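You operate a simulated robot arm through the tools that you are given. There is no shell and no other tool.

You run a simulated robot arm. Do the job below in one go: nothing can be reset, and whatever is moved stays where it is left.

JOB
Tilt both lamps and photograph the rock at height 2, turn 2.
Fine: one picture.

It is judged by the outcome, as a careful person would: the job done as asked, and still so three seconds after it is handed in. It fails if anything else is knocked over, pushed out of place, dropped, spilled or broken.

ROBOT AND FRAMES
A 7-joint arm with a two-finger gripper, hanging from a carriage that runs on a rail from [-482, 1425] to [313, -924] (x, y) and turns from -6.545 to 5.445 rad about z. Base frame: it is fixed where the carriage stands at the start and does not move with it; the origin is on the floor, on the carriage's upright axis, x ahead of it, y to its left, z up; the surface under the hand at the start is at about z = 782. Readings come in mm, rad, newtons and seconds.
With the tool pointing down near the work surface it reaches from about 100 to 660 mm from the robot's upright axis, wherever it stands. Its first joint turns from -2.496 to 2.496 rad. Places, roughly: height wheel of the photo stand [400, -400, 800]; left lamp of the photo stand [600, 200, 1000]; left lamp switch [200, 100, 800]; right lamp of the photo stand [800, -300, 1100]; right lamp switch [300, 100, 800]; turntable knob [300, 0, 800]. Payload 1.37 kg.
Tool frame: the origin (TCP) lies between the finger pads and is the grasp point; the fingertips stand 16 mm ahead of it; z points along the fingers, y is the line along which they close. Largest opening 92 mm; the body of the gripper starts 74 mm behind the TCP.
Orientation is that of the tool frame in the base frame, as a unit quaternion [x, y, z, w]. With the fingers straight down and closing along the base's y, the tool's x points along the base's -x, its y along +y and its z along -z.

CONTROLS
- The arm moves only by the tool move_arm. Its argument "steps" is a list of rows, each a list of 7 numbers: the closure, from 0 (fully open) to 1 (shut), then the shift along the base's x, y, z in mm, then the turn, a rotation vector about the base's x, y, z in rad. In form: [[jaw, dx, dy, dz, ax, ay, az], ...]. A call has 1 to 20 rows; each row shifts and turns the commanded pose from where the row before left it. Each row takes 0.2 s and may step no farther than 50 mm and 0.15 rad from the row before; otherwise, or with a gripper value out of range, the whole call is refused. A pose out of reach is approached as far as the arm can. The call stops where the force on the tool passes 90 N (or 10 N more than at its start, if that is more) or the arm is blocked; 0.2 s more then pass. Each finger halts on what it meets, pressing with about 23 N; the grip force reading is that of the motor and also rises with nothing between the fingers. The clock runs only during rows and for 0.2 s after the last one: add rows that do not move to give the fingers time. It gives the time, the measured TCP pose, the force on the tool (base axes), the opening and the grip force at its end, in the units of the frame above (readings bear some noise), with the torque about the TCP (base axes, N m) and any sound that the robot's microphone picked up, and new pictures: "pictures" is both (left out), scene, wrist or none.
- Cameras (640 x 400 px; columns grow to the right, rows downward): "scene" is now at [280.2, 12.1, 1858.7]; the picture's right is [0.22, -0.98, 0.00], its down [-0.88, -0.20, -0.44] and it looks along [0.43, 0.10, -0.90] (base axes); focal length 271 px, centre (320, 200). "wrist" rides on the gripper at [71, 19, -111] in the tool frame; the picture's right is [-0.26, 0.96, 0.00], its down [-0.78, -0.21, -0.59] and it looks along [-0.57, -0.15, 0.81] (tool axes); focal length 280 px, centre (320, 200). There is no depth. A picture from a camera that has moved, and an enlarged one, comes with that camera's place and axes in the base frame and with its lens.
- raise_lower(by): slides the trunk up (or, below 0, down) by that many mm; the arm and the scene camera ride with it, the base frame stays. It gives what a move gives, with no picture.
- base_move(legs): drives the robot by 1 to 6 legs, each [ahead, left, turn to the left] in mm, mm and rad, along the robot's own axes; the way and the turn of a leg run together, so that a leg with both is an arc; at most 1500 mm and 3.142 rad a leg. The arm and the cameras ride along, it lands a little off, and it stops where it bumps. It keeps to its track: a leg is cut to what the track allows. It gives what a move gives, and a new picture of the scene camera.
- aim_head(pan, tilt): turns the head with the scene camera to pan (to the left, within 2.705 rad either way) and tilt (down, from -0.506 to 1.204), counted from straight ahead of the robot. It gives what a move gives, and a new picture of the scene camera.
- inspect(camera, box): a new picture of the part [left, top, right, bottom] of that camera's present view, enlarged. The clock stands still meanwhile.
- close_job(): hands the job in; it is judged then, once.

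Nothing tells you exact positions but the pictures and the camera data. Unless the task says otherwise, let go and move clear before handing in.

The tools are called after "Request:" as a command line: name --pt "numbers of a row" for each row, then --argument value for the rest, lists and objects as JSON in quotes. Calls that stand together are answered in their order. move_arm: Moves the arm, as the interface text tells. Its arguments: {"type":"object","properties":{"steps":{"type":"array"},"pictures":{"type":"string","enum":["both","scene","wrist","none"]}},"required":["steps"]} The other tools are called the same way: raise_lower (by) slides the trunk up or down; base_move (legs) drives the base; aim_head (pan, tilt) turns the head that bears the scene camera; inspect (camera, box) takes an enlarged picture of a part of a camera's view; close_job () hands the job in.

At the start:

```text
t: 0.0
eef_pos: [784.0, -148.8, 1433.7]
tool_rot: [0.0, 1.0, 0.0, -0.001]
contact_force: [-0.1, 0.4, 0.3]
wrist_torque: [-0.05, 0.0, 0.05]
finger_gap: 91.9
grasp_force: 0.0
trunk travel left (down, up): [-525.0, 56.0]
robot x, y, heading: [0.6, -0.3, 0.003]
head pan, tilt: [0.222, 1.119]
```

scene: 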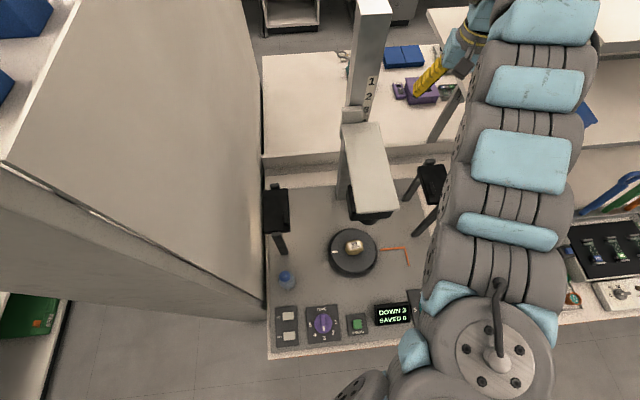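
wrist: 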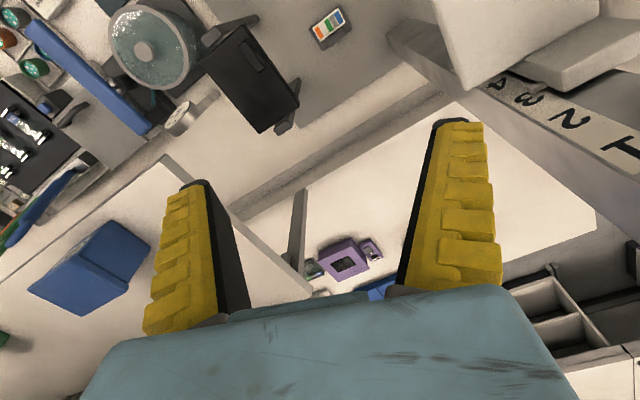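

I see a photo stand with a turntable holding a rock, two black lamps on either side, a panel in front with two switches, a knob, a green button and a display, and a column with heights 1, 2, 3. I'll take close-up views first to understand the controls.

Request:
inspect --camera "scene" --box '[255, 270, 435, 370]'

Request:
inspect --camera "scene" --box '[255, 150, 455, 280]'

Request:
inspect --camera "scene" --box '[320, 0, 440, 160]'

Request:
inspect --camera "wrist" --box '[160, 0, 400, 150]'

```text
3.56 times, centred on (345, 320) of scene
camera zoom: at [280.2, 12.1, 1858.7], right [0.22, -0.98, 0.0], down [-0.88, -0.2, -0.44], along [0.43, 0.1, -0.9], focal length 965 px, centre (231, -227)
```

zoom: 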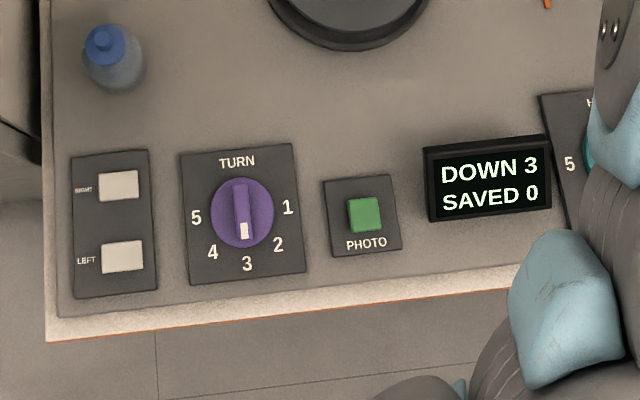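

```text
3.08 times, centred on (355, 215) of scene
camera zoom: at [280.2, 12.1, 1858.7], right [0.22, -0.98, 0.0], down [-0.88, -0.2, -0.44], along [0.43, 0.1, -0.9], focal length 835 px, centre (212, 154)
```

zoom: 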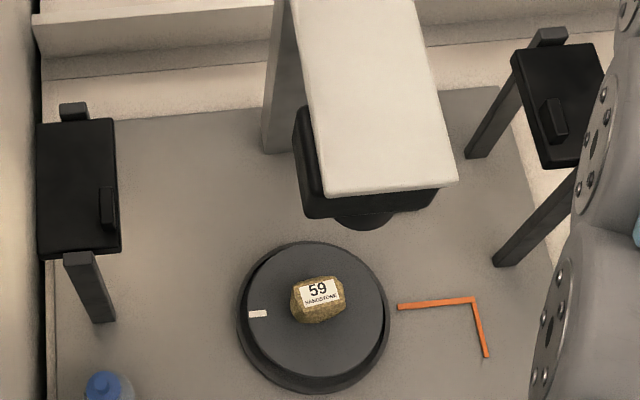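

```text
2.50 times, centred on (380, 80) of scene
camera zoom: at [280.2, 12.1, 1858.7], right [0.22, -0.98, 0.0], down [-0.88, -0.2, -0.44], along [0.43, 0.1, -0.9], focal length 678 px, centre (170, 500)
```

zoom: 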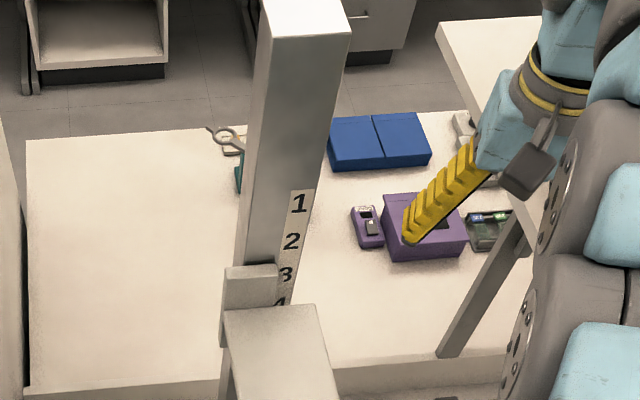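

```text
2.67 times, centred on (280, 75) of wrist
camera zoom: at [713.8, -129.5, 1544.6], right [0.26, 0.96, 0.0], down [0.78, -0.21, 0.59], along [0.57, -0.15, -0.81], focal length 748 px, centre (427, 533)
```

zoom: 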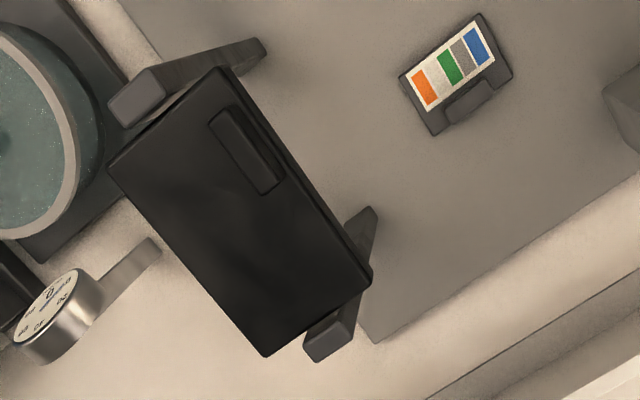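

The stand is yawed about 0.2 rad: the knob is near [311, 9], the photo button near [336, -110], and the switches near [307, 137] and [246, 116]. The gripper is beside the tall column, so I'll draw it straight back away from the column for a better look at the height wheel.

Request:
move_arm --pt "0 -40 -10 0 0 0 0" --pt "0 -40 -10 0 0 0 0" --pt "0 -40 -10 0 0 0 0" --pt "0 -40 -10 0 0 0 0" --pt "0 -40 -10 0 0 0 0" --pt "0 -40 -10 0 0 0 0" --pt "0 -40 -10 0 0 0 0" --pt "0 -40 -10 0 0 0 0" --pt "0 -40 -10 0 0 0 0" --pt "0 -40 -10 0 0 0 0"

```text
t: 2.2
eef_pos: [663.7, -244.9, 1435.4]
tool_rot: [0.0, 1.0, 0.0, 0.0]
contact_force: [-0.4, -1.7, -0.2]
wrist_torque: [-0.03, 0.01, -0.04]
finger_gap: 91.8
grasp_force: 0.2
out of reach, approached as far as the arm can: row 3, 4, 5, 6, 7, 8, 9, 10
trunk travel left (down, up): [-525.0, 56.0]
robot x, y, heading: [1.2, -1.1, -0.002]
head pan, tilt: [0.222, 1.119]
camera scene: at [280.2, 12.2, 1858.7], right [0.22, -0.98, 0.0], down [-0.88, -0.2, -0.44], along [0.43, 0.1, -0.9], focal length 271 px, centre (320, 200)
camera wrist: at [593.7, -225.9, 1546.5], right [0.26, 0.97, 0.0], down [0.78, -0.21, 0.59], along [0.57, -0.15, -0.81], focal length 280 px, centre (320, 200)
```

scene: 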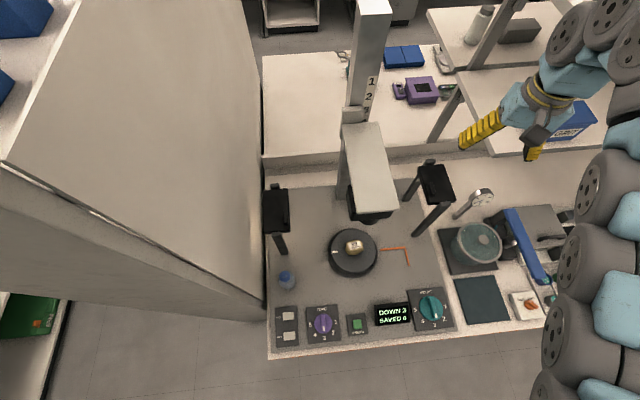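
wrist: 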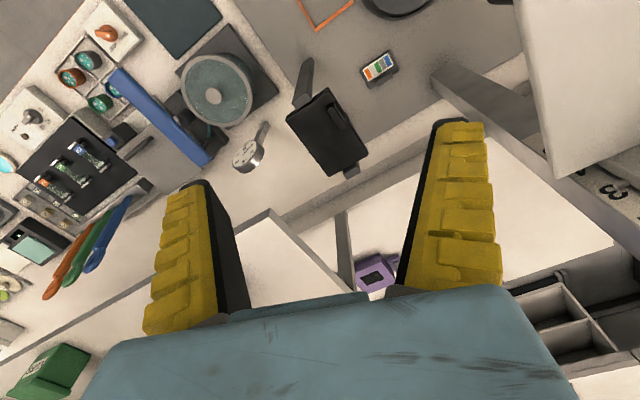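

The arm is out of the way now and the wheel can be seen. I'll zoom in on the wheel, display, knob and lamps.

Request:
inspect --camera "scene" --box '[340, 280, 460, 355]'

Request:
inspect --camera "scene" --box '[265, 290, 385, 365]'

Request:
inspect --camera "scene" --box '[395, 150, 475, 250]'

Request:
inspect --camera "scene" --box '[255, 170, 335, 270]'

Request:
inspect --camera "scene" --box '[330, 60, 410, 160]'

Request:
inspect --camera "wrist" --box '[270, 20, 430, 190]'

```text
5.33 times, centred on (400, 318) of scene
camera zoom: at [280.2, 12.2, 1858.7], right [0.22, -0.98, 0.0], down [-0.88, -0.2, -0.44], along [0.43, 0.1, -0.9], focal length 1447 px, centre (-107, -427)
```

zoom: 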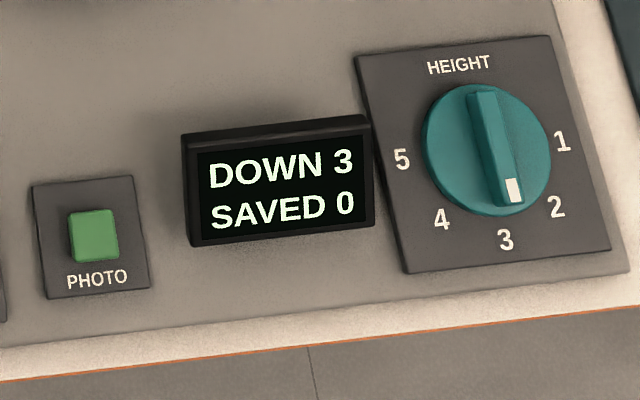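

```text
5.33 times, centred on (325, 328) of scene
camera zoom: at [280.2, 12.2, 1858.7], right [0.22, -0.98, 0.0], down [-0.88, -0.2, -0.44], along [0.43, 0.1, -0.9], focal length 1447 px, centre (293, -480)
```

zoom: 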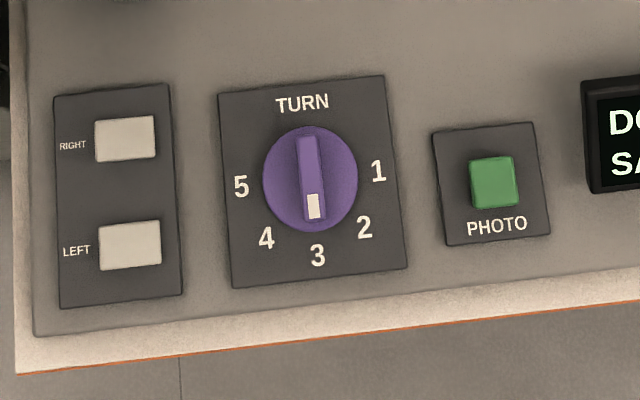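

```text
4.00 times, centred on (435, 200) of scene
camera zoom: at [280.2, 12.2, 1858.7], right [0.22, -0.98, 0.0], down [-0.88, -0.2, -0.44], along [0.43, 0.1, -0.9], focal length 1085 px, centre (-140, 200)
```

zoom: 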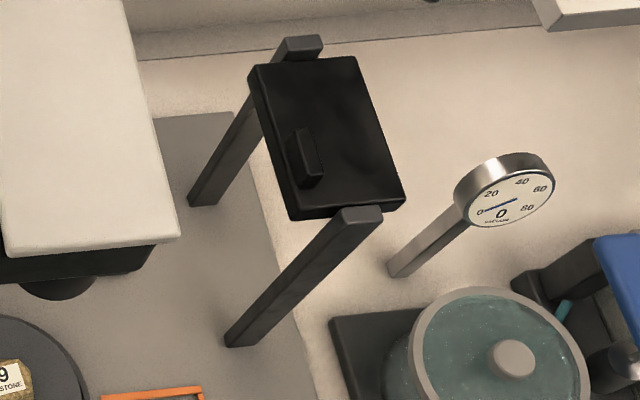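

```text
4.00 times, centred on (295, 220) of scene
camera zoom: at [280.2, 12.2, 1858.7], right [0.22, -0.98, 0.0], down [-0.88, -0.2, -0.44], along [0.43, 0.1, -0.9], focal length 1085 px, centre (420, 120)
```

zoom: 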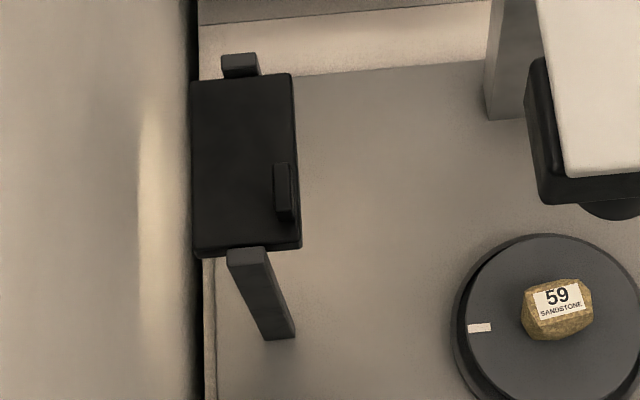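

```text
4.00 times, centred on (370, 110) of scene
camera zoom: at [280.2, 12.2, 1858.7], right [0.22, -0.98, 0.0], down [-0.88, -0.2, -0.44], along [0.43, 0.1, -0.9], focal length 1085 px, centre (120, 560)
```

zoom: 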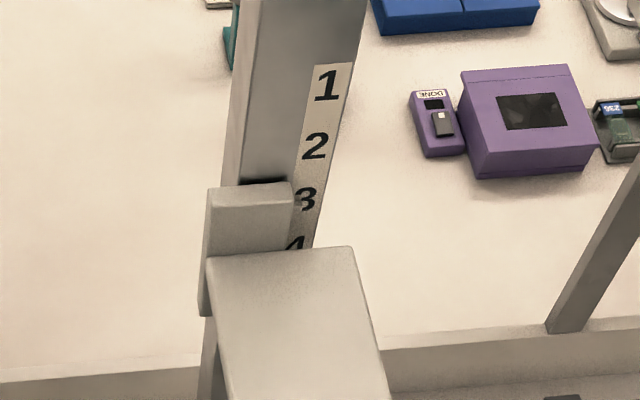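

```text
2.35 times, centred on (350, 105) of wrist
camera zoom: at [593.7, -225.9, 1546.5], right [0.26, 0.97, 0.0], down [0.78, -0.21, 0.59], along [0.57, -0.15, -0.81], focal length 660 px, centre (249, 424)
```

zoom: 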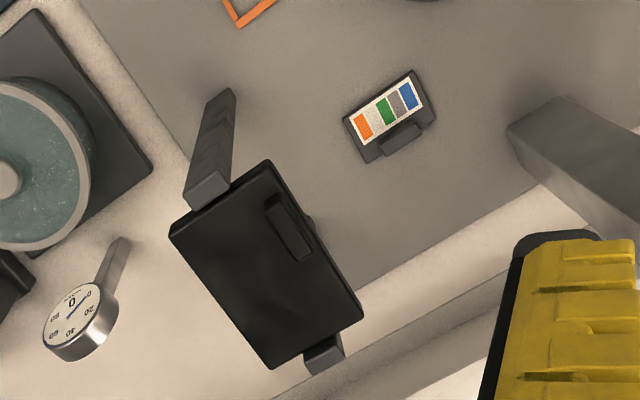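

Both dials stand at 3, and the lamps are flat panels on posts, each with a grip bar near its inner edge. Before lowering anything I'll look around to see the arm's shape and what it may hit.

Request:
aim_head --pan -0.9 --tilt 0.8

Request:
aim_head --pan 0.3 --tilt 0.7

```text
t: 3.5
eef_pos: [665.6, -245.4, 1435.5]
tool_rot: [0.0, 1.0, 0.0, 0.001]
contact_force: [0.8, -0.1, 0.1]
wrist_torque: [0.0, 0.02, 0.02]
finger_gap: 92.3
grasp_force: 0.0
trunk travel left (down, up): [-525.0, 56.0]
robot x, y, heading: [2.3, 1.5, 0.001]
head pan, tilt: [-0.901, 0.799]
camera scene: at [270.1, -64.7, 1881.6], right [-0.78, -0.62, 0.0], down [-0.45, 0.56, -0.7], along [0.43, -0.55, -0.72], focal length 271 px, centre (320, 200)
```

scene: 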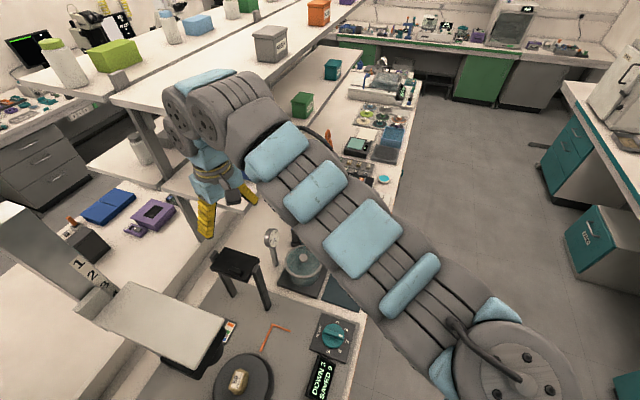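

```text
t: 5.0
eef_pos: [664.8, -245.6, 1435.6]
tool_rot: [0.001, 1.0, -0.001, 0.001]
contact_force: [-0.7, 0.4, -0.4]
wrist_torque: [-0.01, 0.02, -0.02]
finger_gap: 91.8
grasp_force: 0.1
trunk travel left (down, up): [-525.0, 56.0]
robot x, y, heading: [-0.9, 0.3, 0.003]
head pan, tilt: [0.3, 0.7]
camera scene: at [301.1, 23.6, 1889.8], right [0.29, -0.96, 0.0], down [-0.62, -0.19, -0.76], along [0.73, 0.23, -0.64], focal length 271 px, centre (320, 200)
```

scene: 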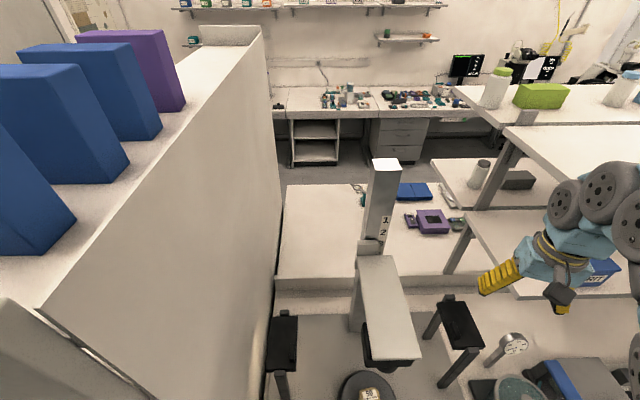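

The right-hand shelf seems to lie close beside the right lamp, and the arm's wrist hangs above it. I'll check the arm's own shape near the carriage and zoom in on the shelf corner before going down.

Request:
aim_head --pan -1.3 --tilt 1.15

Request:
aim_head --pan -0.5 --tilt 0.75

Request:
inspect --camera "scene" --box '[120, 60, 440, 260]'

Request:
inspect --camera "wrist" --box '[100, 150, 420, 350]'

```text
t: 6.6
eef_pos: [665.0, -245.3, 1436.2]
tool_rot: [0.0, 1.0, 0.0, 0.0]
contact_force: [0.2, 0.5, 0.7]
wrist_torque: [-0.01, 0.0, 0.03]
finger_gap: 91.9
grasp_force: 0.0
trunk travel left (down, up): [-525.0, 56.0]
robot x, y, heading: [1.7, -0.1, -0.003]
head pan, tilt: [-1.3, 1.15]
camera scene: at [235.9, -58.9, 1856.8], right [-0.96, -0.27, 0.0], down [-0.24, 0.88, -0.41], along [0.11, -0.39, -0.91], focal length 271 px, centre (320, 200)
```

scene: 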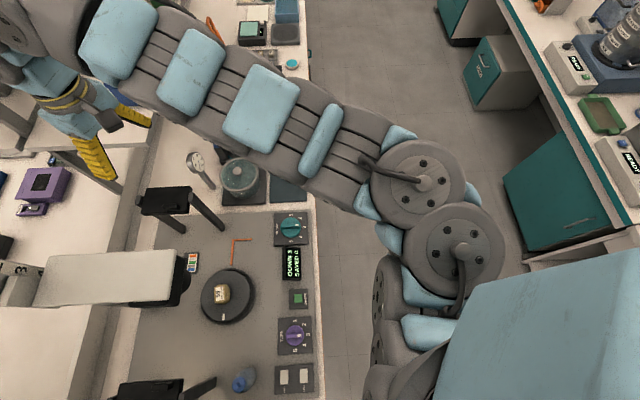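

```text
t: 7.8
eef_pos: [664.9, -246.0, 1434.6]
tool_rot: [0.0, 1.0, -0.001, 0.001]
contact_force: [-0.8, -0.4, -0.9]
wrist_torque: [0.0, -0.03, 0.0]
finger_gap: 91.6
grasp_force: 0.0
trunk travel left (down, up): [-525.0, 56.0]
robot x, y, heading: [0.5, -1.3, 0.002]
head pan, tilt: [-0.499, 0.75]
camera scene: at [292.6, -41.2, 1885.6], right [-0.48, -0.88, 0.0], down [-0.6, 0.33, -0.73], along [0.64, -0.35, -0.68], focal length 271 px, centre (320, 200)
```

scene: 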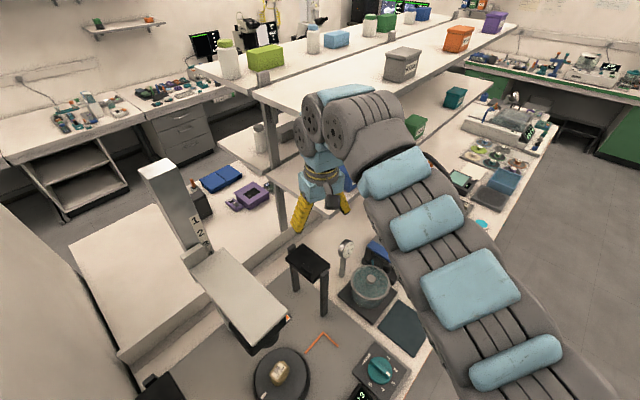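

```text
2.00 times, centred on (280, 160) of scene
camera zoom: at [292.6, -41.2, 1885.6], right [-0.48, -0.88, 0.0], down [-0.6, 0.33, -0.73], along [0.64, -0.35, -0.68], focal length 543 px, centre (400, 280)
```

zoom: 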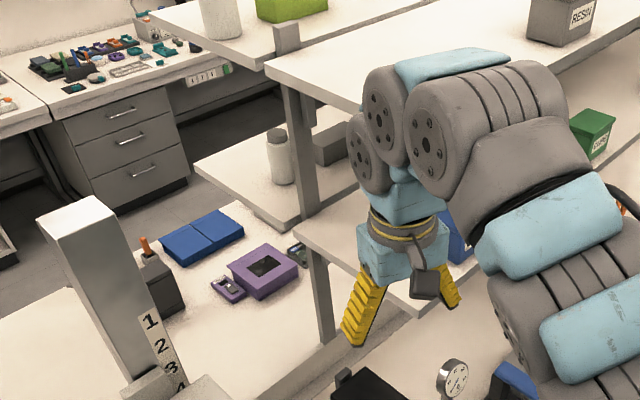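

```text
2.00 times, centred on (260, 250) of wrist
camera zoom: at [593.7, -226.2, 1546.6], right [0.26, 0.96, 0.0], down [0.78, -0.21, 0.59], along [0.57, -0.15, -0.81], focal length 561 px, centre (440, 100)
```

zoom: 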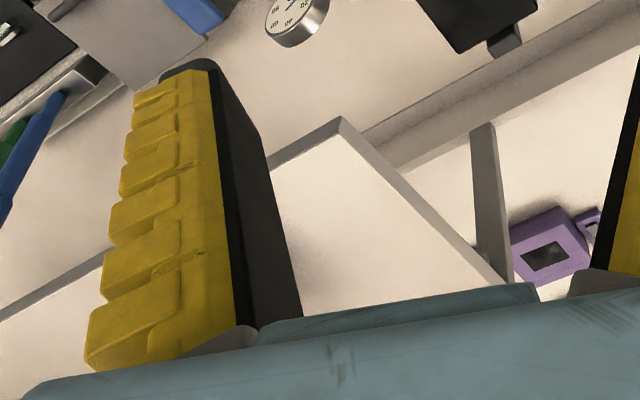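

The overhead shelf (lower tier near z≈1330, front-left corner around [740, -310]) sits just right of the right lamp, so I must keep the wrist away from it. I'll bring the hand down and back over the front of the stand in small steps, away from the shelf.

Request:
move_arm --pt "0 -25 0 -30 0 0 0" --pt "0 -25 0 -30 0 0 0" --pt "0 -25 0 -30 0 0 0" --pt "0 -25 0 -30 0 0 0" --pt "0 -25 0 -30 0 0 0"

```text
t: 8.9
eef_pos: [663.9, -238.2, 1433.5]
tool_rot: [0.0, 1.0, 0.001, 0.0]
contact_force: [-0.8, -0.2, 0.0]
wrist_torque: [0.01, 0.03, 0.0]
finger_gap: 91.9
grasp_force: 0.1
out of reach, approached as far as the arm can: row 1, 2, 3, 4, 5
trunk travel left (down, up): [-525.0, 56.0]
robot x, y, heading: [-0.7, 3.7, -0.004]
head pan, tilt: [-0.499, 0.75]
camera scene: at [292.7, -41.2, 1885.6], right [-0.48, -0.88, 0.0], down [-0.6, 0.33, -0.73], along [0.64, -0.35, -0.68], focal length 271 px, centre (320, 200)
camera wrist: at [593.3, -218.9, 1544.5], right [0.26, 0.96, 0.0], down [0.78, -0.21, 0.59], along [0.57, -0.15, -0.81], focal length 280 px, centre (320, 200)
```

scene: 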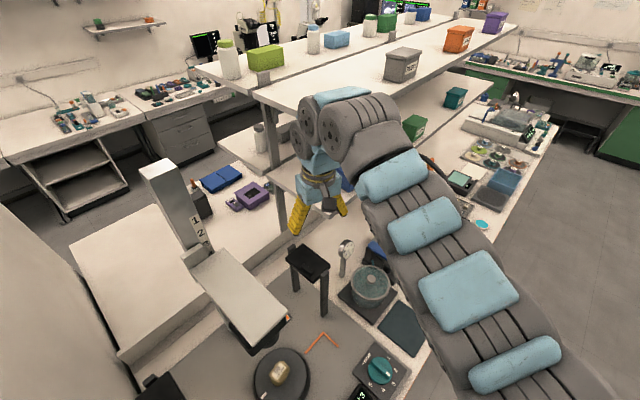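
wrist: 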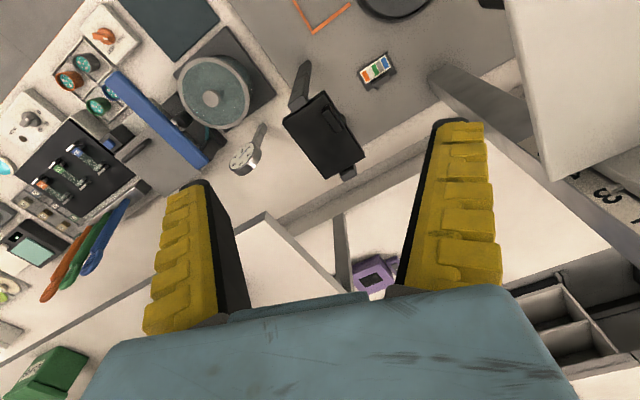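

The arm would not come back any further that way. I'll test whether it can go straight down from here (the gripper is clear of the lamp and shelf in x).

Request:
move_arm --pt "0 0 0 -15 0 0 0" --pt "0 0 0 -15 0 0 0" --pictures "none"

```text
t: 9.6
eef_pos: [663.7, -237.1, 1432.0]
tool_rot: [0.0, 1.0, 0.001, -0.001]
contact_force: [-0.6, 0.3, 0.2]
wrist_torque: [-0.02, -0.02, -0.01]
finger_gap: 91.9
grasp_force: 0.0
out of reach, approached as far as the arm can: row 1, 2
trunk travel left (down, up): [-525.0, 56.0]
robot x, y, heading: [-0.7, -0.2, -0.001]
head pan, tilt: [-0.499, 0.75]
```

It doesn't go down either, so some joint is at its stop. I'll test small moves in other directions to find out which way is free.

Request:
move_arm --pt "0 0 0 20 0 0 0" --pt "0 0 0 20 0 0 0" --pictures "none"

Request:
move_arm --pt "0 20 0 0 0 0 0" --pt "0 20 0 0 0 0 0" --pt "0 0 0 -20 0 0 0" --pictures "none"

```text
t: 10.2
eef_pos: [675.8, -245.1, 1439.7]
tool_rot: [0.0, 1.0, -0.001, 0.001]
contact_force: [0.6, 0.1, -0.3]
wrist_torque: [-0.01, 0.0, -0.02]
finger_gap: 92.1
grasp_force: 0.1
out of reach, approached as far as the arm can: row 1, 2
trunk travel left (down, up): [-525.0, 56.0]
robot x, y, heading: [1.9, 1.0, 0.0]
head pan, tilt: [-0.499, 0.75]
```

```text
t: 10.9
eef_pos: [714.5, -244.9, 1420.0]
tool_rot: [0.0, 1.0, -0.001, -0.001]
contact_force: [0.1, -0.7, 0.5]
wrist_torque: [0.04, 0.02, -0.03]
finger_gap: 91.9
grasp_force: 0.1
trunk travel left (down, up): [-525.0, 56.0]
robot x, y, heading: [-1.2, 0.4, -0.001]
head pan, tilt: [-0.499, 0.75]
```

I take it the arm is folded to its limit at this height. I'll swing the carriage to the right so the arm hangs over the open aisle, where I can lower the trunk and refold safely.

Request:
aim_head --pan -0.7 --tilt 0.9

Request:
base_move --legs '[[0, 0, -0.4]]'

```text
t: 11.7
eef_pos: [713.3, -244.5, 1418.8]
tool_rot: [0.001, 1.0, 0.0, 0.0]
contact_force: [-0.3, 0.7, 0.7]
wrist_torque: [-0.01, 0.04, -0.01]
finger_gap: 91.6
grasp_force: 0.0
trunk travel left (down, up): [-525.0, 56.0]
robot x, y, heading: [2.6, 2.3, -0.001]
head pan, tilt: [-0.7, 0.901]
camera scene: at [277.7, -50.1, 1873.7], right [-0.64, -0.77, 0.0], down [-0.6, 0.5, -0.62], along [0.48, -0.4, -0.78], focal length 271 px, centre (320, 200)
```

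scene: 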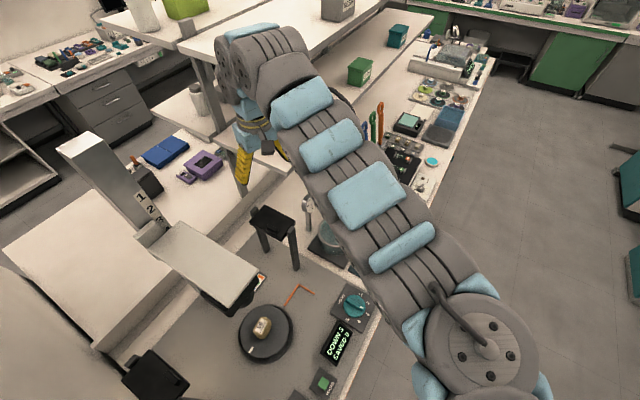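

```text
t: 13.3
eef_pos: [566.3, -498.3, 1419.9]
tool_rot: [0.194, 0.981, -0.001, 0.0]
contact_force: [-0.3, 0.9, 0.4]
wrist_torque: [0.02, -0.03, -0.03]
finger_gap: 92.2
grasp_force: 0.1
trunk travel left (down, up): [-525.0, 56.0]
robot x, y, heading: [-1.3, 1.9, -0.387]
head pan, tilt: [-0.7, 0.901]
camera scene: at [238.1, -152.4, 1873.7], right [-0.89, -0.46, 0.0], down [-0.36, 0.7, -0.62], along [0.29, -0.55, -0.78], focal length 271 px, centre (320, 200)
```

scene: 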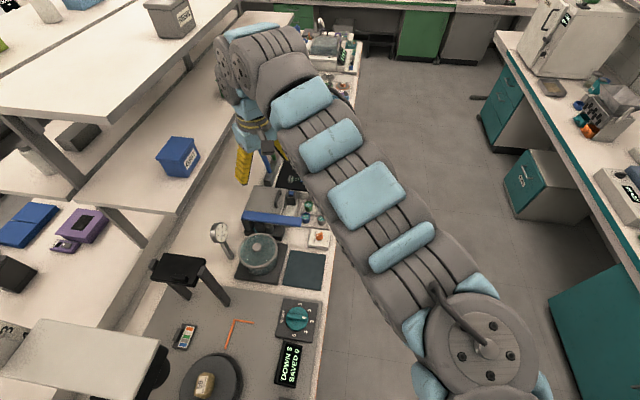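

The swing is clear so far, away from the shelf. I'll continue turning so the arm is over the aisle.

Request:
base_move --legs '[[0, 0, -0.7]]'

```text
t: 15.5
eef_pos: [126.9, -744.5, 1420.2]
tool_rot: [0.509, 0.861, 0.0, 0.0]
contact_force: [0.0, 0.3, 0.0]
wrist_torque: [-0.01, 0.02, 0.0]
finger_gap: 91.9
grasp_force: 0.1
trunk travel left (down, up): [-525.0, 56.0]
robot x, y, heading: [-1.1, 2.5, -1.075]
head pan, tilt: [-0.7, 0.901]
camera scene: at [90.7, -268.5, 1873.7], right [-0.98, 0.2, 0.0], down [0.15, 0.77, -0.62], along [-0.12, -0.61, -0.78], focal length 271 px, centre (320, 200)
```

scene: 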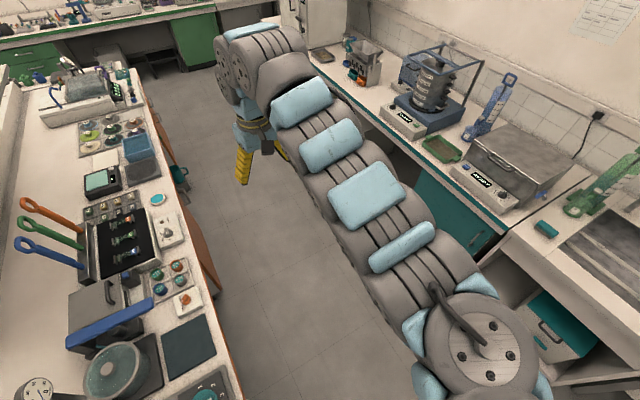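

The arm now hangs over the empty aisle. I'll explore how it folds here: inward and downward.

Request:
move_arm --pt "0 0 0 -40 0 0 0" --pt "0 0 0 -40 0 0 0" --pt "0 0 0 -40 0 0 0" --pt "0 0 0 -40 0 0 0" --pt "0 0 0 -40 0 0 0" --pictures "scene"

```text
t: 16.7
eef_pos: [128.0, -745.5, 1219.1]
tool_rot: [0.51, 0.86, 0.0, 0.0]
contact_force: [0.2, -0.2, 0.0]
wrist_torque: [0.03, -0.04, -0.03]
finger_gap: 91.8
grasp_force: 0.0
trunk travel left (down, up): [-525.0, 56.0]
robot x, y, heading: [-0.4, -3.2, -1.066]
head pan, tilt: [-0.7, 0.901]
camera scene: at [90.6, -268.5, 1873.7], right [-0.98, 0.2, 0.0], down [0.15, 0.77, -0.62], along [-0.12, -0.61, -0.78], focal length 271 px, centre (320, 200)
```

scene: 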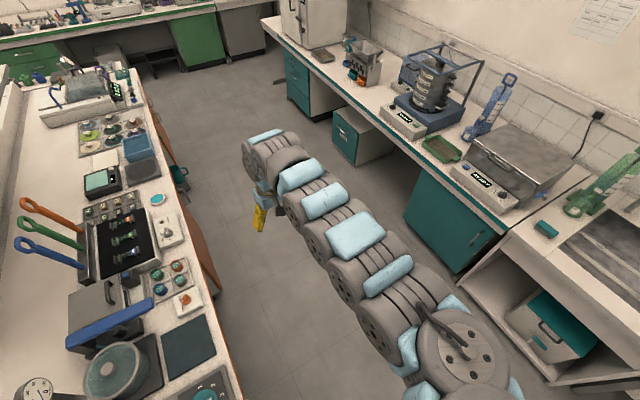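

Going down works. Now I'll try drawing in toward the robot's axis at this lower height.

Request:
move_arm --pt "0 -4 40 0 0 0 0" --pt "0 -4 40 0 0 0 0" --pt "0 -4 40 0 0 0 0" --pt "0 -4 40 0 0 0 0" --pt "0 -4 40 0 0 0 0" --pt "0 -4 40 0 0 0 0" --pictures "scene"

```text
t: 18.1
eef_pos: [129.3, -700.0, 1167.3]
tool_rot: [0.51, 0.86, 0.0, -0.001]
contact_force: [0.5, 0.7, -0.5]
wrist_torque: [-0.03, -0.02, 0.0]
finger_gap: 91.9
grasp_force: 0.1
out of reach, approached as far as the arm can: row 1, 2, 3, 4, 5, 6
trunk travel left (down, up): [-525.0, 56.0]
robot x, y, heading: [0.3, 1.4, -1.068]
head pan, tilt: [-0.7, 0.901]
camera scene: at [90.7, -268.4, 1873.7], right [-0.98, 0.2, 0.0], down [0.15, 0.77, -0.62], along [-0.12, -0.61, -0.78], focal length 271 px, centre (320, 200)
```

scene: 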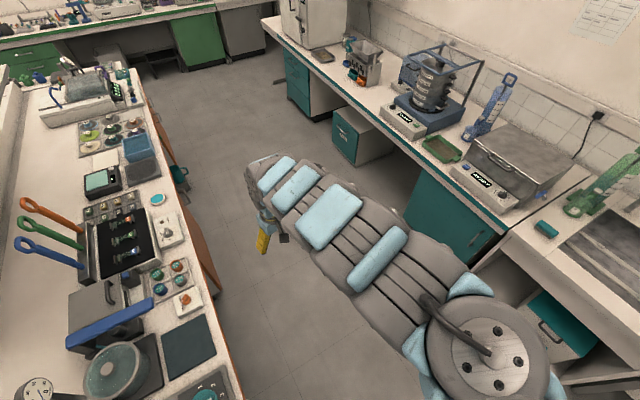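

Folding is limited here, so I want to see how the shoulder and elbow are arranged. I'll look back at the arm's root.

Request:
aim_head --pan -1.6 --tilt 0.9

Request:
aim_head --pan -2.3 --tilt 0.9

```text
t: 19.3
eef_pos: [129.2, -699.8, 1167.4]
tool_rot: [0.51, 0.86, 0.0, -0.002]
contact_force: [-1.0, -0.3, -0.5]
wrist_torque: [0.01, 0.02, 0.02]
finger_gap: 92.1
grasp_force: 0.1
trunk travel left (down, up): [-525.0, 56.0]
robot x, y, heading: [0.7, -0.1, -1.071]
head pan, tilt: [-1.6, 0.901]
camera scene: at [38.4, -228.8, 1873.7], right [-0.45, 0.89, 0.0], down [0.7, 0.36, -0.62], along [-0.55, -0.28, -0.78], focal length 271 px, centre (320, 200)
```

scene: 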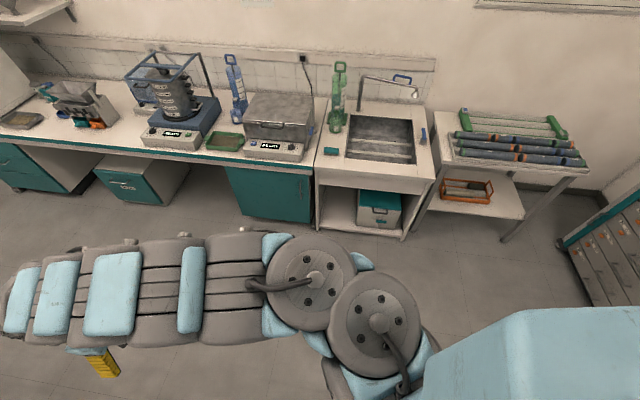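

```text
t: 20.4
eef_pos: [129.4, -699.6, 1166.5]
tool_rot: [0.51, 0.86, 0.001, -0.001]
contact_force: [0.0, -0.1, 0.4]
wrist_torque: [-0.01, -0.02, -0.01]
finger_gap: 91.9
grasp_force: 0.0
trunk travel left (down, up): [-525.0, 56.0]
robot x, y, heading: [1.1, -0.2, -1.068]
head pan, tilt: [-2.3, 0.901]
camera scene: at [32.1, -177.4, 1873.7], right [0.23, 0.97, 0.0], down [0.76, -0.18, -0.62], along [-0.61, 0.14, -0.78], focal length 271 px, centre (320, 200)
```

scene: 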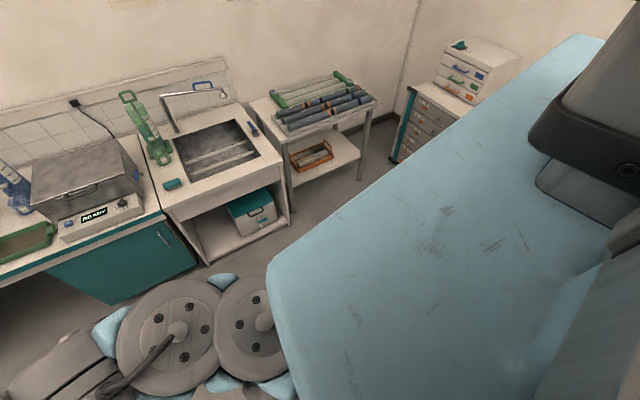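

The arm hangs from a torso and folds at a shoulder and elbow pair. I'll go further down over the empty aisle and see whether it can draw in at working height.

Request:
move_arm --pt "0 0 0 -40 0 0 0" --pt "0 0 0 -40 0 0 0" --pt "0 0 0 -40 0 0 0" --pt "0 0 0 -40 0 0 0" --pt "0 0 0 -40 0 0 0" --pt "0 0 0 -40 0 0 0" --pictures "none"

Request:
move_arm --pt "0 -4 40 0 0 0 0" --pt "0 -4 40 0 0 0 0" --pt "0 -4 40 0 0 0 0" --pt "0 -4 40 0 0 0 0" --pt "0 -4 40 0 0 0 0" --pt "0 -4 40 0 0 0 0" --pictures "scene"

```text
t: 21.8
eef_pos: [125.6, -697.1, 927.3]
tool_rot: [0.511, 0.86, -0.001, -0.001]
contact_force: [0.1, -0.6, 0.6]
wrist_torque: [0.06, -0.06, 0.0]
finger_gap: 92.2
grasp_force: 0.1
trunk travel left (down, up): [-525.0, 56.0]
robot x, y, heading: [0.4, -1.4, -1.067]
head pan, tilt: [-2.3, 0.901]
```

```text
t: 23.1
eef_pos: [112.5, -498.1, 886.7]
tool_rot: [0.509, 0.861, 0.0, 0.0]
contact_force: [-0.2, -0.6, 0.0]
wrist_torque: [0.06, -0.02, 0.0]
finger_gap: 92.0
grasp_force: 0.0
out of reach, approached as far as the arm can: row 5, 6
trunk travel left (down, up): [-525.0, 56.0]
robot x, y, heading: [-0.3, 2.3, -1.067]
head pan, tilt: [-2.3, 0.901]
camera scene: at [32.1, -177.4, 1873.7], right [0.23, 0.97, 0.0], down [0.76, -0.18, -0.62], along [-0.6, 0.14, -0.78], focal length 271 px, centre (320, 200)
```

scene: 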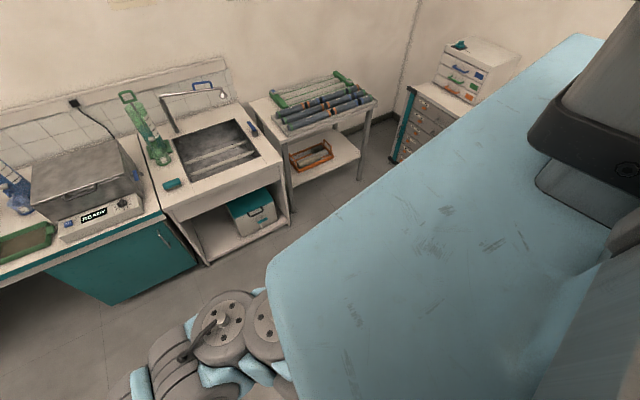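

At lower height it draws in further, now to about 510 mm from the axis. I'll test whether turning the tool about the vertical frees the fold.

Request:
move_arm --pt "0 0 0 0 0 0 0.15" --pt "0 0 0 0 0 0 0.15" --pt "0 0 0 0 0 0 0.15" --pt "0 0 0 0 0 0 0.15" --pt "0 0 30 0 0 0 0" --pt "0 0 30 0 0 0 0" --pt "0 0 30 0 0 0 0" --pictures "none"

Request:
move_arm --pt "0 0 0 0 0 0 -0.15" --pt "0 0 0 0 0 0 -0.15" --pt "0 0 0 0 0 0 -0.15" --pt "0 0 0 0 0 0 -0.15" --pt "0 0 0 0 0 0 -0.15" --pt "0 0 0 0 0 0 -0.15" --pt "0 0 0 0 0 0 -0.15" --pt "0 0 0 0 0 0 -0.15" --pt "0 0 30 0 0 0 0" --pt "0 0 30 0 0 0 0" --pt "0 0 30 0 0 0 0" --pictures "none"

```text
t: 24.8
eef_pos: [117.0, -441.3, 841.1]
tool_rot: [0.233, 0.973, 0.001, 0.001]
contact_force: [-0.4, -0.5, -0.3]
wrist_torque: [0.06, 0.01, -0.02]
finger_gap: 92.0
grasp_force: 0.1
out of reach, approached as far as the arm can: row 5, 6, 7
trunk travel left (down, up): [-525.0, 56.0]
robot x, y, heading: [-2.1, -0.6, -1.069]
head pan, tilt: [-2.3, 0.901]
```

```text
t: 27.1
eef_pos: [115.0, -432.3, 835.6]
tool_rot: [0.741, 0.671, -0.001, 0.0]
contact_force: [0.4, -0.9, 0.5]
wrist_torque: [-0.02, -0.01, 0.02]
finger_gap: 91.8
grasp_force: 0.0
out of reach, approached as far as the arm can: row 9, 10, 11
trunk travel left (down, up): [-525.0, 56.0]
robot x, y, heading: [0.5, -2.5, -1.067]
head pan, tilt: [-2.3, 0.901]
```

Tool yaw does not change the limit; at z≈835 it reaches in to about 445 mm, and a higher trunk will help a little. I'll raise the trunk and look at the arm's shape in this low pose.

Request:
raise_lower --by 56

Request:
aim_head --pan -1.0 --tilt 1.1

```text
t: 28.1
eef_pos: [114.6, -432.7, 892.8]
tool_rot: [0.742, 0.671, 0.0, 0.0]
contact_force: [-0.5, 0.5, -0.4]
wrist_torque: [0.01, -0.02, -0.01]
finger_gap: 91.8
grasp_force: 0.1
trunk travel left (down, up): [-581.0, 0.0]
robot x, y, heading: [-1.9, -5.5, -1.065]
head pan, tilt: [-2.3, 0.901]
```

```text
t: 29.6
eef_pos: [116.2, -431.0, 891.8]
tool_rot: [0.741, 0.671, 0.001, 0.001]
contact_force: [-0.2, 0.0, 0.1]
wrist_torque: [-0.01, 0.0, 0.0]
finger_gap: 92.0
grasp_force: 0.0
trunk travel left (down, up): [-581.0, 0.0]
robot x, y, heading: [0.5, 1.4, -1.069]
head pan, tilt: [-1.0, 1.1]
camera scene: at [75.3, -249.9, 1915.9], right [-0.88, 0.48, 0.0], down [0.43, 0.78, -0.45], along [-0.22, -0.4, -0.89], focal length 271 px, centre (320, 200)
```

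scene: 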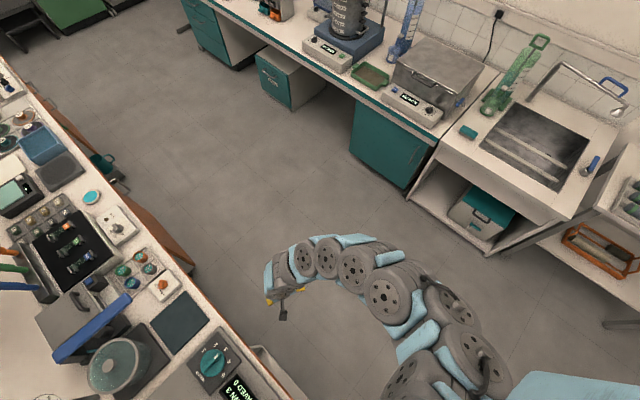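

The arm curves out and down like a hook. With the trunk at the top I'll check how far in it reaches at working height, still over the aisle.

Request:
move_arm --pt "0 0 0 -35 0 0 0" --pt "0 0 0 -35 0 0 0" --pt "0 0 30 0 0 0 0" --pt "0 0 30 0 0 0 0" --pt "0 0 30 0 0 0 0" --pt "0 0 30 0 0 0 0" --pictures "none"

```text
t: 31.0
eef_pos: [115.8, -375.4, 819.1]
tool_rot: [0.741, 0.671, 0.0, 0.0]
contact_force: [0.0, 0.0, 0.5]
wrist_torque: [-0.01, 0.0, 0.03]
finger_gap: 92.0
grasp_force: 0.1
out of reach, approached as far as the arm can: row 5, 6
trunk travel left (down, up): [-581.0, 0.0]
robot x, y, heading: [0.3, 2.3, -1.072]
head pan, tilt: [-1.0, 1.1]
```

With the trunk up, the arm reaches in to about 390 mm at z≈820, which is enough if I stand off to one side. Next I'll lift the hand to about z=950, slide along the rail and swing back over the front of the stand, toward the height wheel.

Request:
move_arm --pt "0 10 -32 33 0 0 0.1" --pt "0 10 -32 33 0 0 0.15" --pt "0 10 -32 33 0 0 0.15" --pt "0 10 -32 33 0 0 0.15" --pictures "none"

Request:
base_move --legs '[[197, -35, 0], [0, 0, 0.5]]'

```text
t: 32.0
eef_pos: [156.2, -504.8, 950.6]
tool_rot: [0.53, 0.848, 0.0, -0.001]
contact_force: [0.7, 0.3, 0.0]
wrist_torque: [-0.03, -0.03, 0.0]
finger_gap: 91.8
grasp_force: 0.1
trunk travel left (down, up): [-581.0, 0.0]
robot x, y, heading: [-1.1, 0.2, -1.074]
head pan, tilt: [-1.0, 1.1]
```

```text
t: 35.0
eef_pos: [440.8, -558.5, 950.5]
tool_rot: [0.307, 0.952, 0.0, 0.0]
contact_force: [-0.5, -0.3, 0.1]
wrist_torque: [0.0, 0.03, -0.01]
finger_gap: 91.9
grasp_force: 0.1
trunk travel left (down, up): [-581.0, 0.0]
robot x, y, heading: [61.5, -184.4, -0.577]
head pan, tilt: [-1.0, 1.1]
camera scene: at [247.7, -371.4, 1915.9], right [-1.0, 0.0, 0.0], down [0.0, 0.89, -0.45], along [0.0, -0.45, -0.89], focal length 271 px, centre (320, 200)
```

scene: 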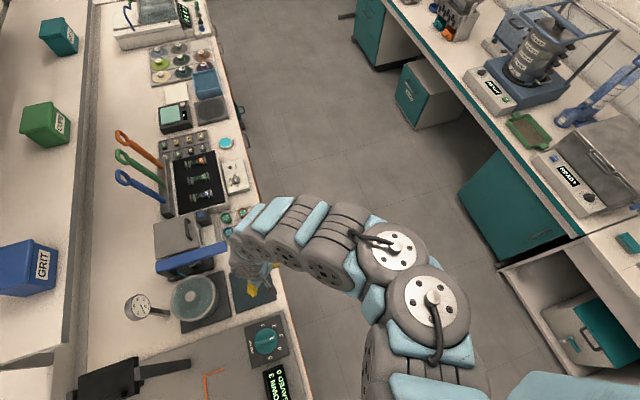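

The hand is now above the mat right of the height wheel, everything clear. I'll swing a little more to bring it over the wheel.

Request:
base_move --legs '[[0, 0, 0.36]]'

Request:
move_arm --pt "0 0 0 0 0 0 0.15" --pt "0 0 0 0 0 0 0.15" --pt "0 0 0 0 0 0 0.15" --pt "0 0 0 0 0 0 0.12"

```text
t: 36.5
eef_pos: [543.9, -408.0, 949.7]
tool_rot: [0.139, 0.99, 0.0, 0.0]
contact_force: [0.4, 0.2, 0.0]
wrist_torque: [0.02, 0.02, 0.0]
finger_gap: 91.9
grasp_force: 0.0
trunk travel left (down, up): [-581.0, 0.0]
robot x, y, heading: [62.3, -189.7, -0.227]
head pan, tilt: [-1.0, 1.1]
camera scene: at [298.7, -298.1, 1915.9], right [-0.94, -0.33, 0.0], down [-0.3, 0.84, -0.45], along [0.15, -0.43, -0.89], focal length 271 px, centre (320, 200)
```

scene: 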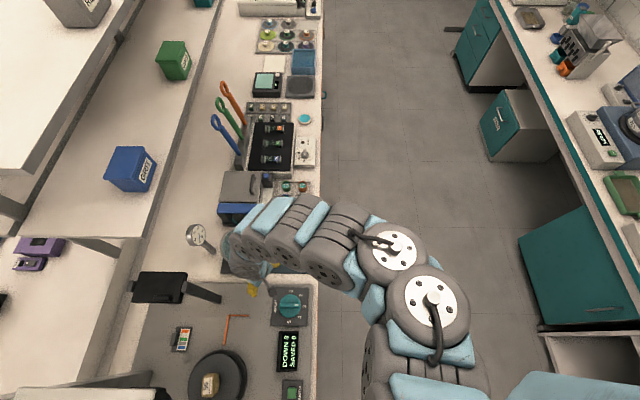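

```text
t: 37.5
eef_pos: [544.5, -407.0, 951.7]
tool_rot: [-0.146, 0.989, 0.0, 0.001]
contact_force: [-0.6, 0.5, -0.8]
wrist_torque: [0.01, -0.01, -0.02]
finger_gap: 92.2
grasp_force: 0.1
trunk travel left (down, up): [-581.0, 0.0]
robot x, y, heading: [58.6, -184.4, -0.228]
head pan, tilt: [-1.0, 1.1]
camera scene: at [298.7, -298.1, 1915.9], right [-0.94, -0.33, 0.0], down [-0.3, 0.84, -0.45], along [0.15, -0.43, -0.89], focal length 271 px, centre (320, 200)
camera wrist: at [470.8, -408.9, 1063.0], right [-0.03, 1.0, 0.0], down [0.81, 0.02, 0.59], along [0.59, 0.02, -0.81], focal length 280 px, centre (320, 200)
```

scene: 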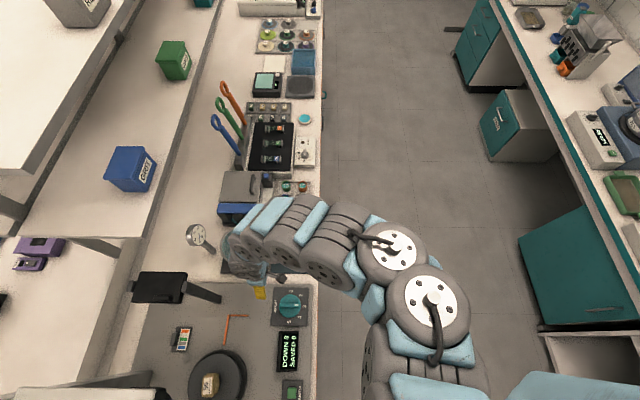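
wrist: 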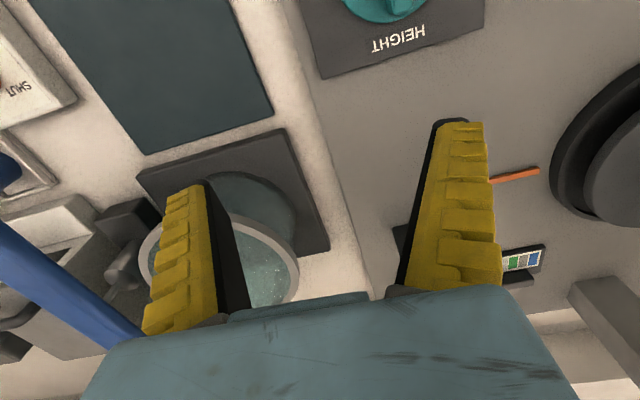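

The wheel is in clear view from the head camera. I'll zoom in on it to fix its centre and the bar direction precisely.

Request:
inspect --camera "scene" --box '[230, 270, 330, 332]'

Request:
inspect --camera "wrist" --box '[300, 0, 500, 125]'

```text
6.40 times, centred on (280, 301) of scene
camera zoom: at [298.7, -298.1, 1915.9], right [-0.94, -0.33, 0.0], down [-0.3, 0.84, -0.45], along [0.15, -0.43, -0.89], focal length 1736 px, centre (576, -446)
```

zoom: 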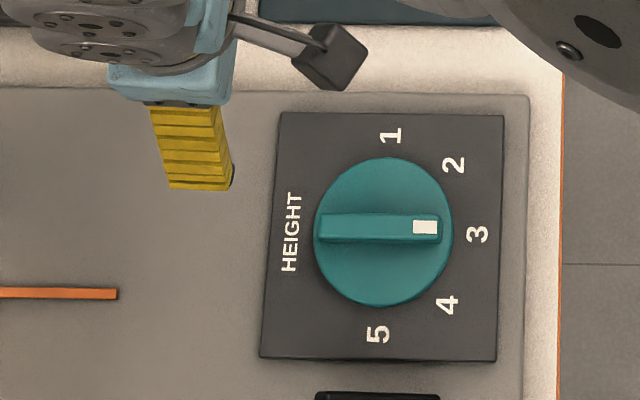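

```text
3.20 times, centred on (400, 62) of wrist
camera zoom: at [470.8, -408.9, 1063.0], right [-0.03, 1.0, 0.0], down [0.81, 0.02, 0.59], along [0.59, 0.02, -0.81], focal length 897 px, centre (64, 640)
```

zoom: 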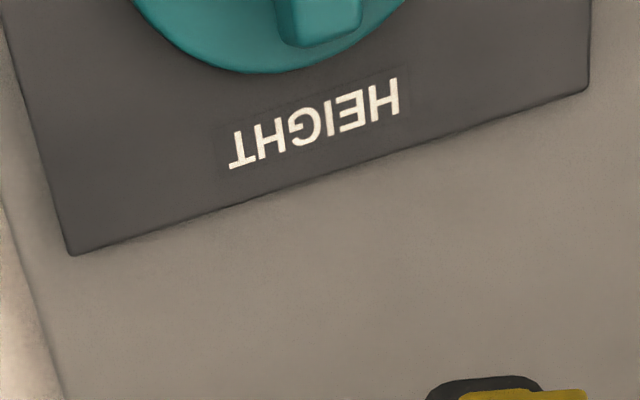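

The wheel's bar centre lies about [441, -366], with the bar running along the stand's front–back direction. I'll shift along the rail by 60 mm so I can come at it from a bit more height.

Request:
base_move --legs '[[-32, 51, 0]]'

Request:
move_arm --pt "0 -14 -3 -9 0 0 0.03" --pt "0 -14 -3 -9 0 0 0" --pt "0 -14 -3 -9 0 0 0" --pt "0 -14 -3 -9 0 0 0" --pt "0 -14 -3 -9 0 0 0" --pt "0 -14 -1 -9 0 0 0"

```text
t: 38.4
eef_pos: [525.6, -351.9, 952.1]
tool_rot: [-0.144, 0.99, 0.0, 0.001]
contact_force: [-0.5, 0.5, -0.1]
wrist_torque: [0.0, 0.01, 0.02]
finger_gap: 92.0
grasp_force: 0.0
trunk travel left (down, up): [-581.0, 0.0]
robot x, y, heading: [42.7, -129.2, -0.231]
head pan, tilt: [-1.0, 1.1]
camera scene: at [279.0, -241.2, 1915.9], right [-0.94, -0.33, 0.0], down [-0.3, 0.84, -0.45], along [0.15, -0.43, -0.89], focal length 271 px, centre (320, 200)
```

scene: 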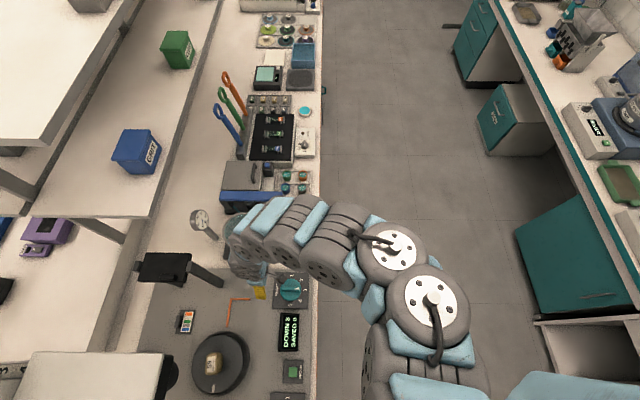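

```text
t: 39.8
eef_pos: [442.2, -366.3, 897.4]
tool_rot: [-0.159, 0.987, -0.001, 0.001]
contact_force: [0.1, 0.0, 0.7]
wrist_torque: [-0.01, 0.05, 0.01]
finger_gap: 92.0
grasp_force: 0.1
trunk travel left (down, up): [-581.0, 0.0]
robot x, y, heading: [44.7, -133.6, -0.232]
head pan, tilt: [-1.0, 1.1]
camera scene: at [279.2, -241.1, 1915.9], right [-0.94, -0.33, 0.0], down [-0.3, 0.84, -0.45], along [0.15, -0.43, -0.89], focal length 271 px, centre (320, 200)
camera wrist: at [368.6, -370.2, 1008.2], right [-0.05, 1.0, 0.0], down [0.81, 0.04, 0.59], along [0.59, 0.03, -0.81], focal length 280 px, centre (320, 200)
```

scene: 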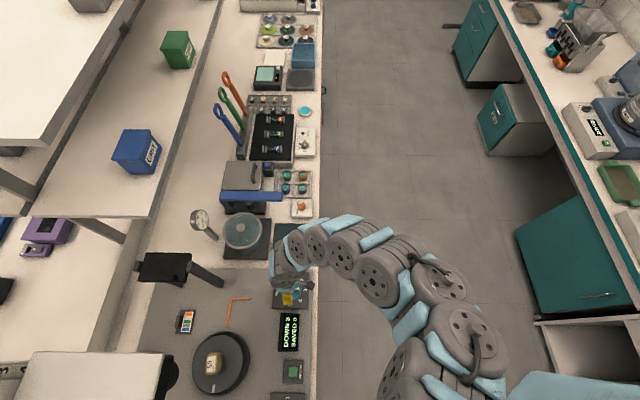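
wrist: 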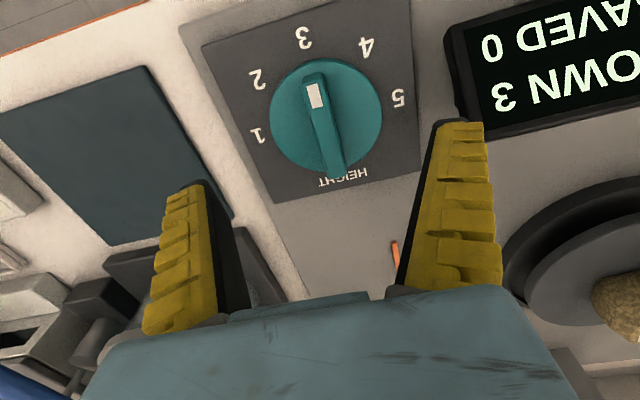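

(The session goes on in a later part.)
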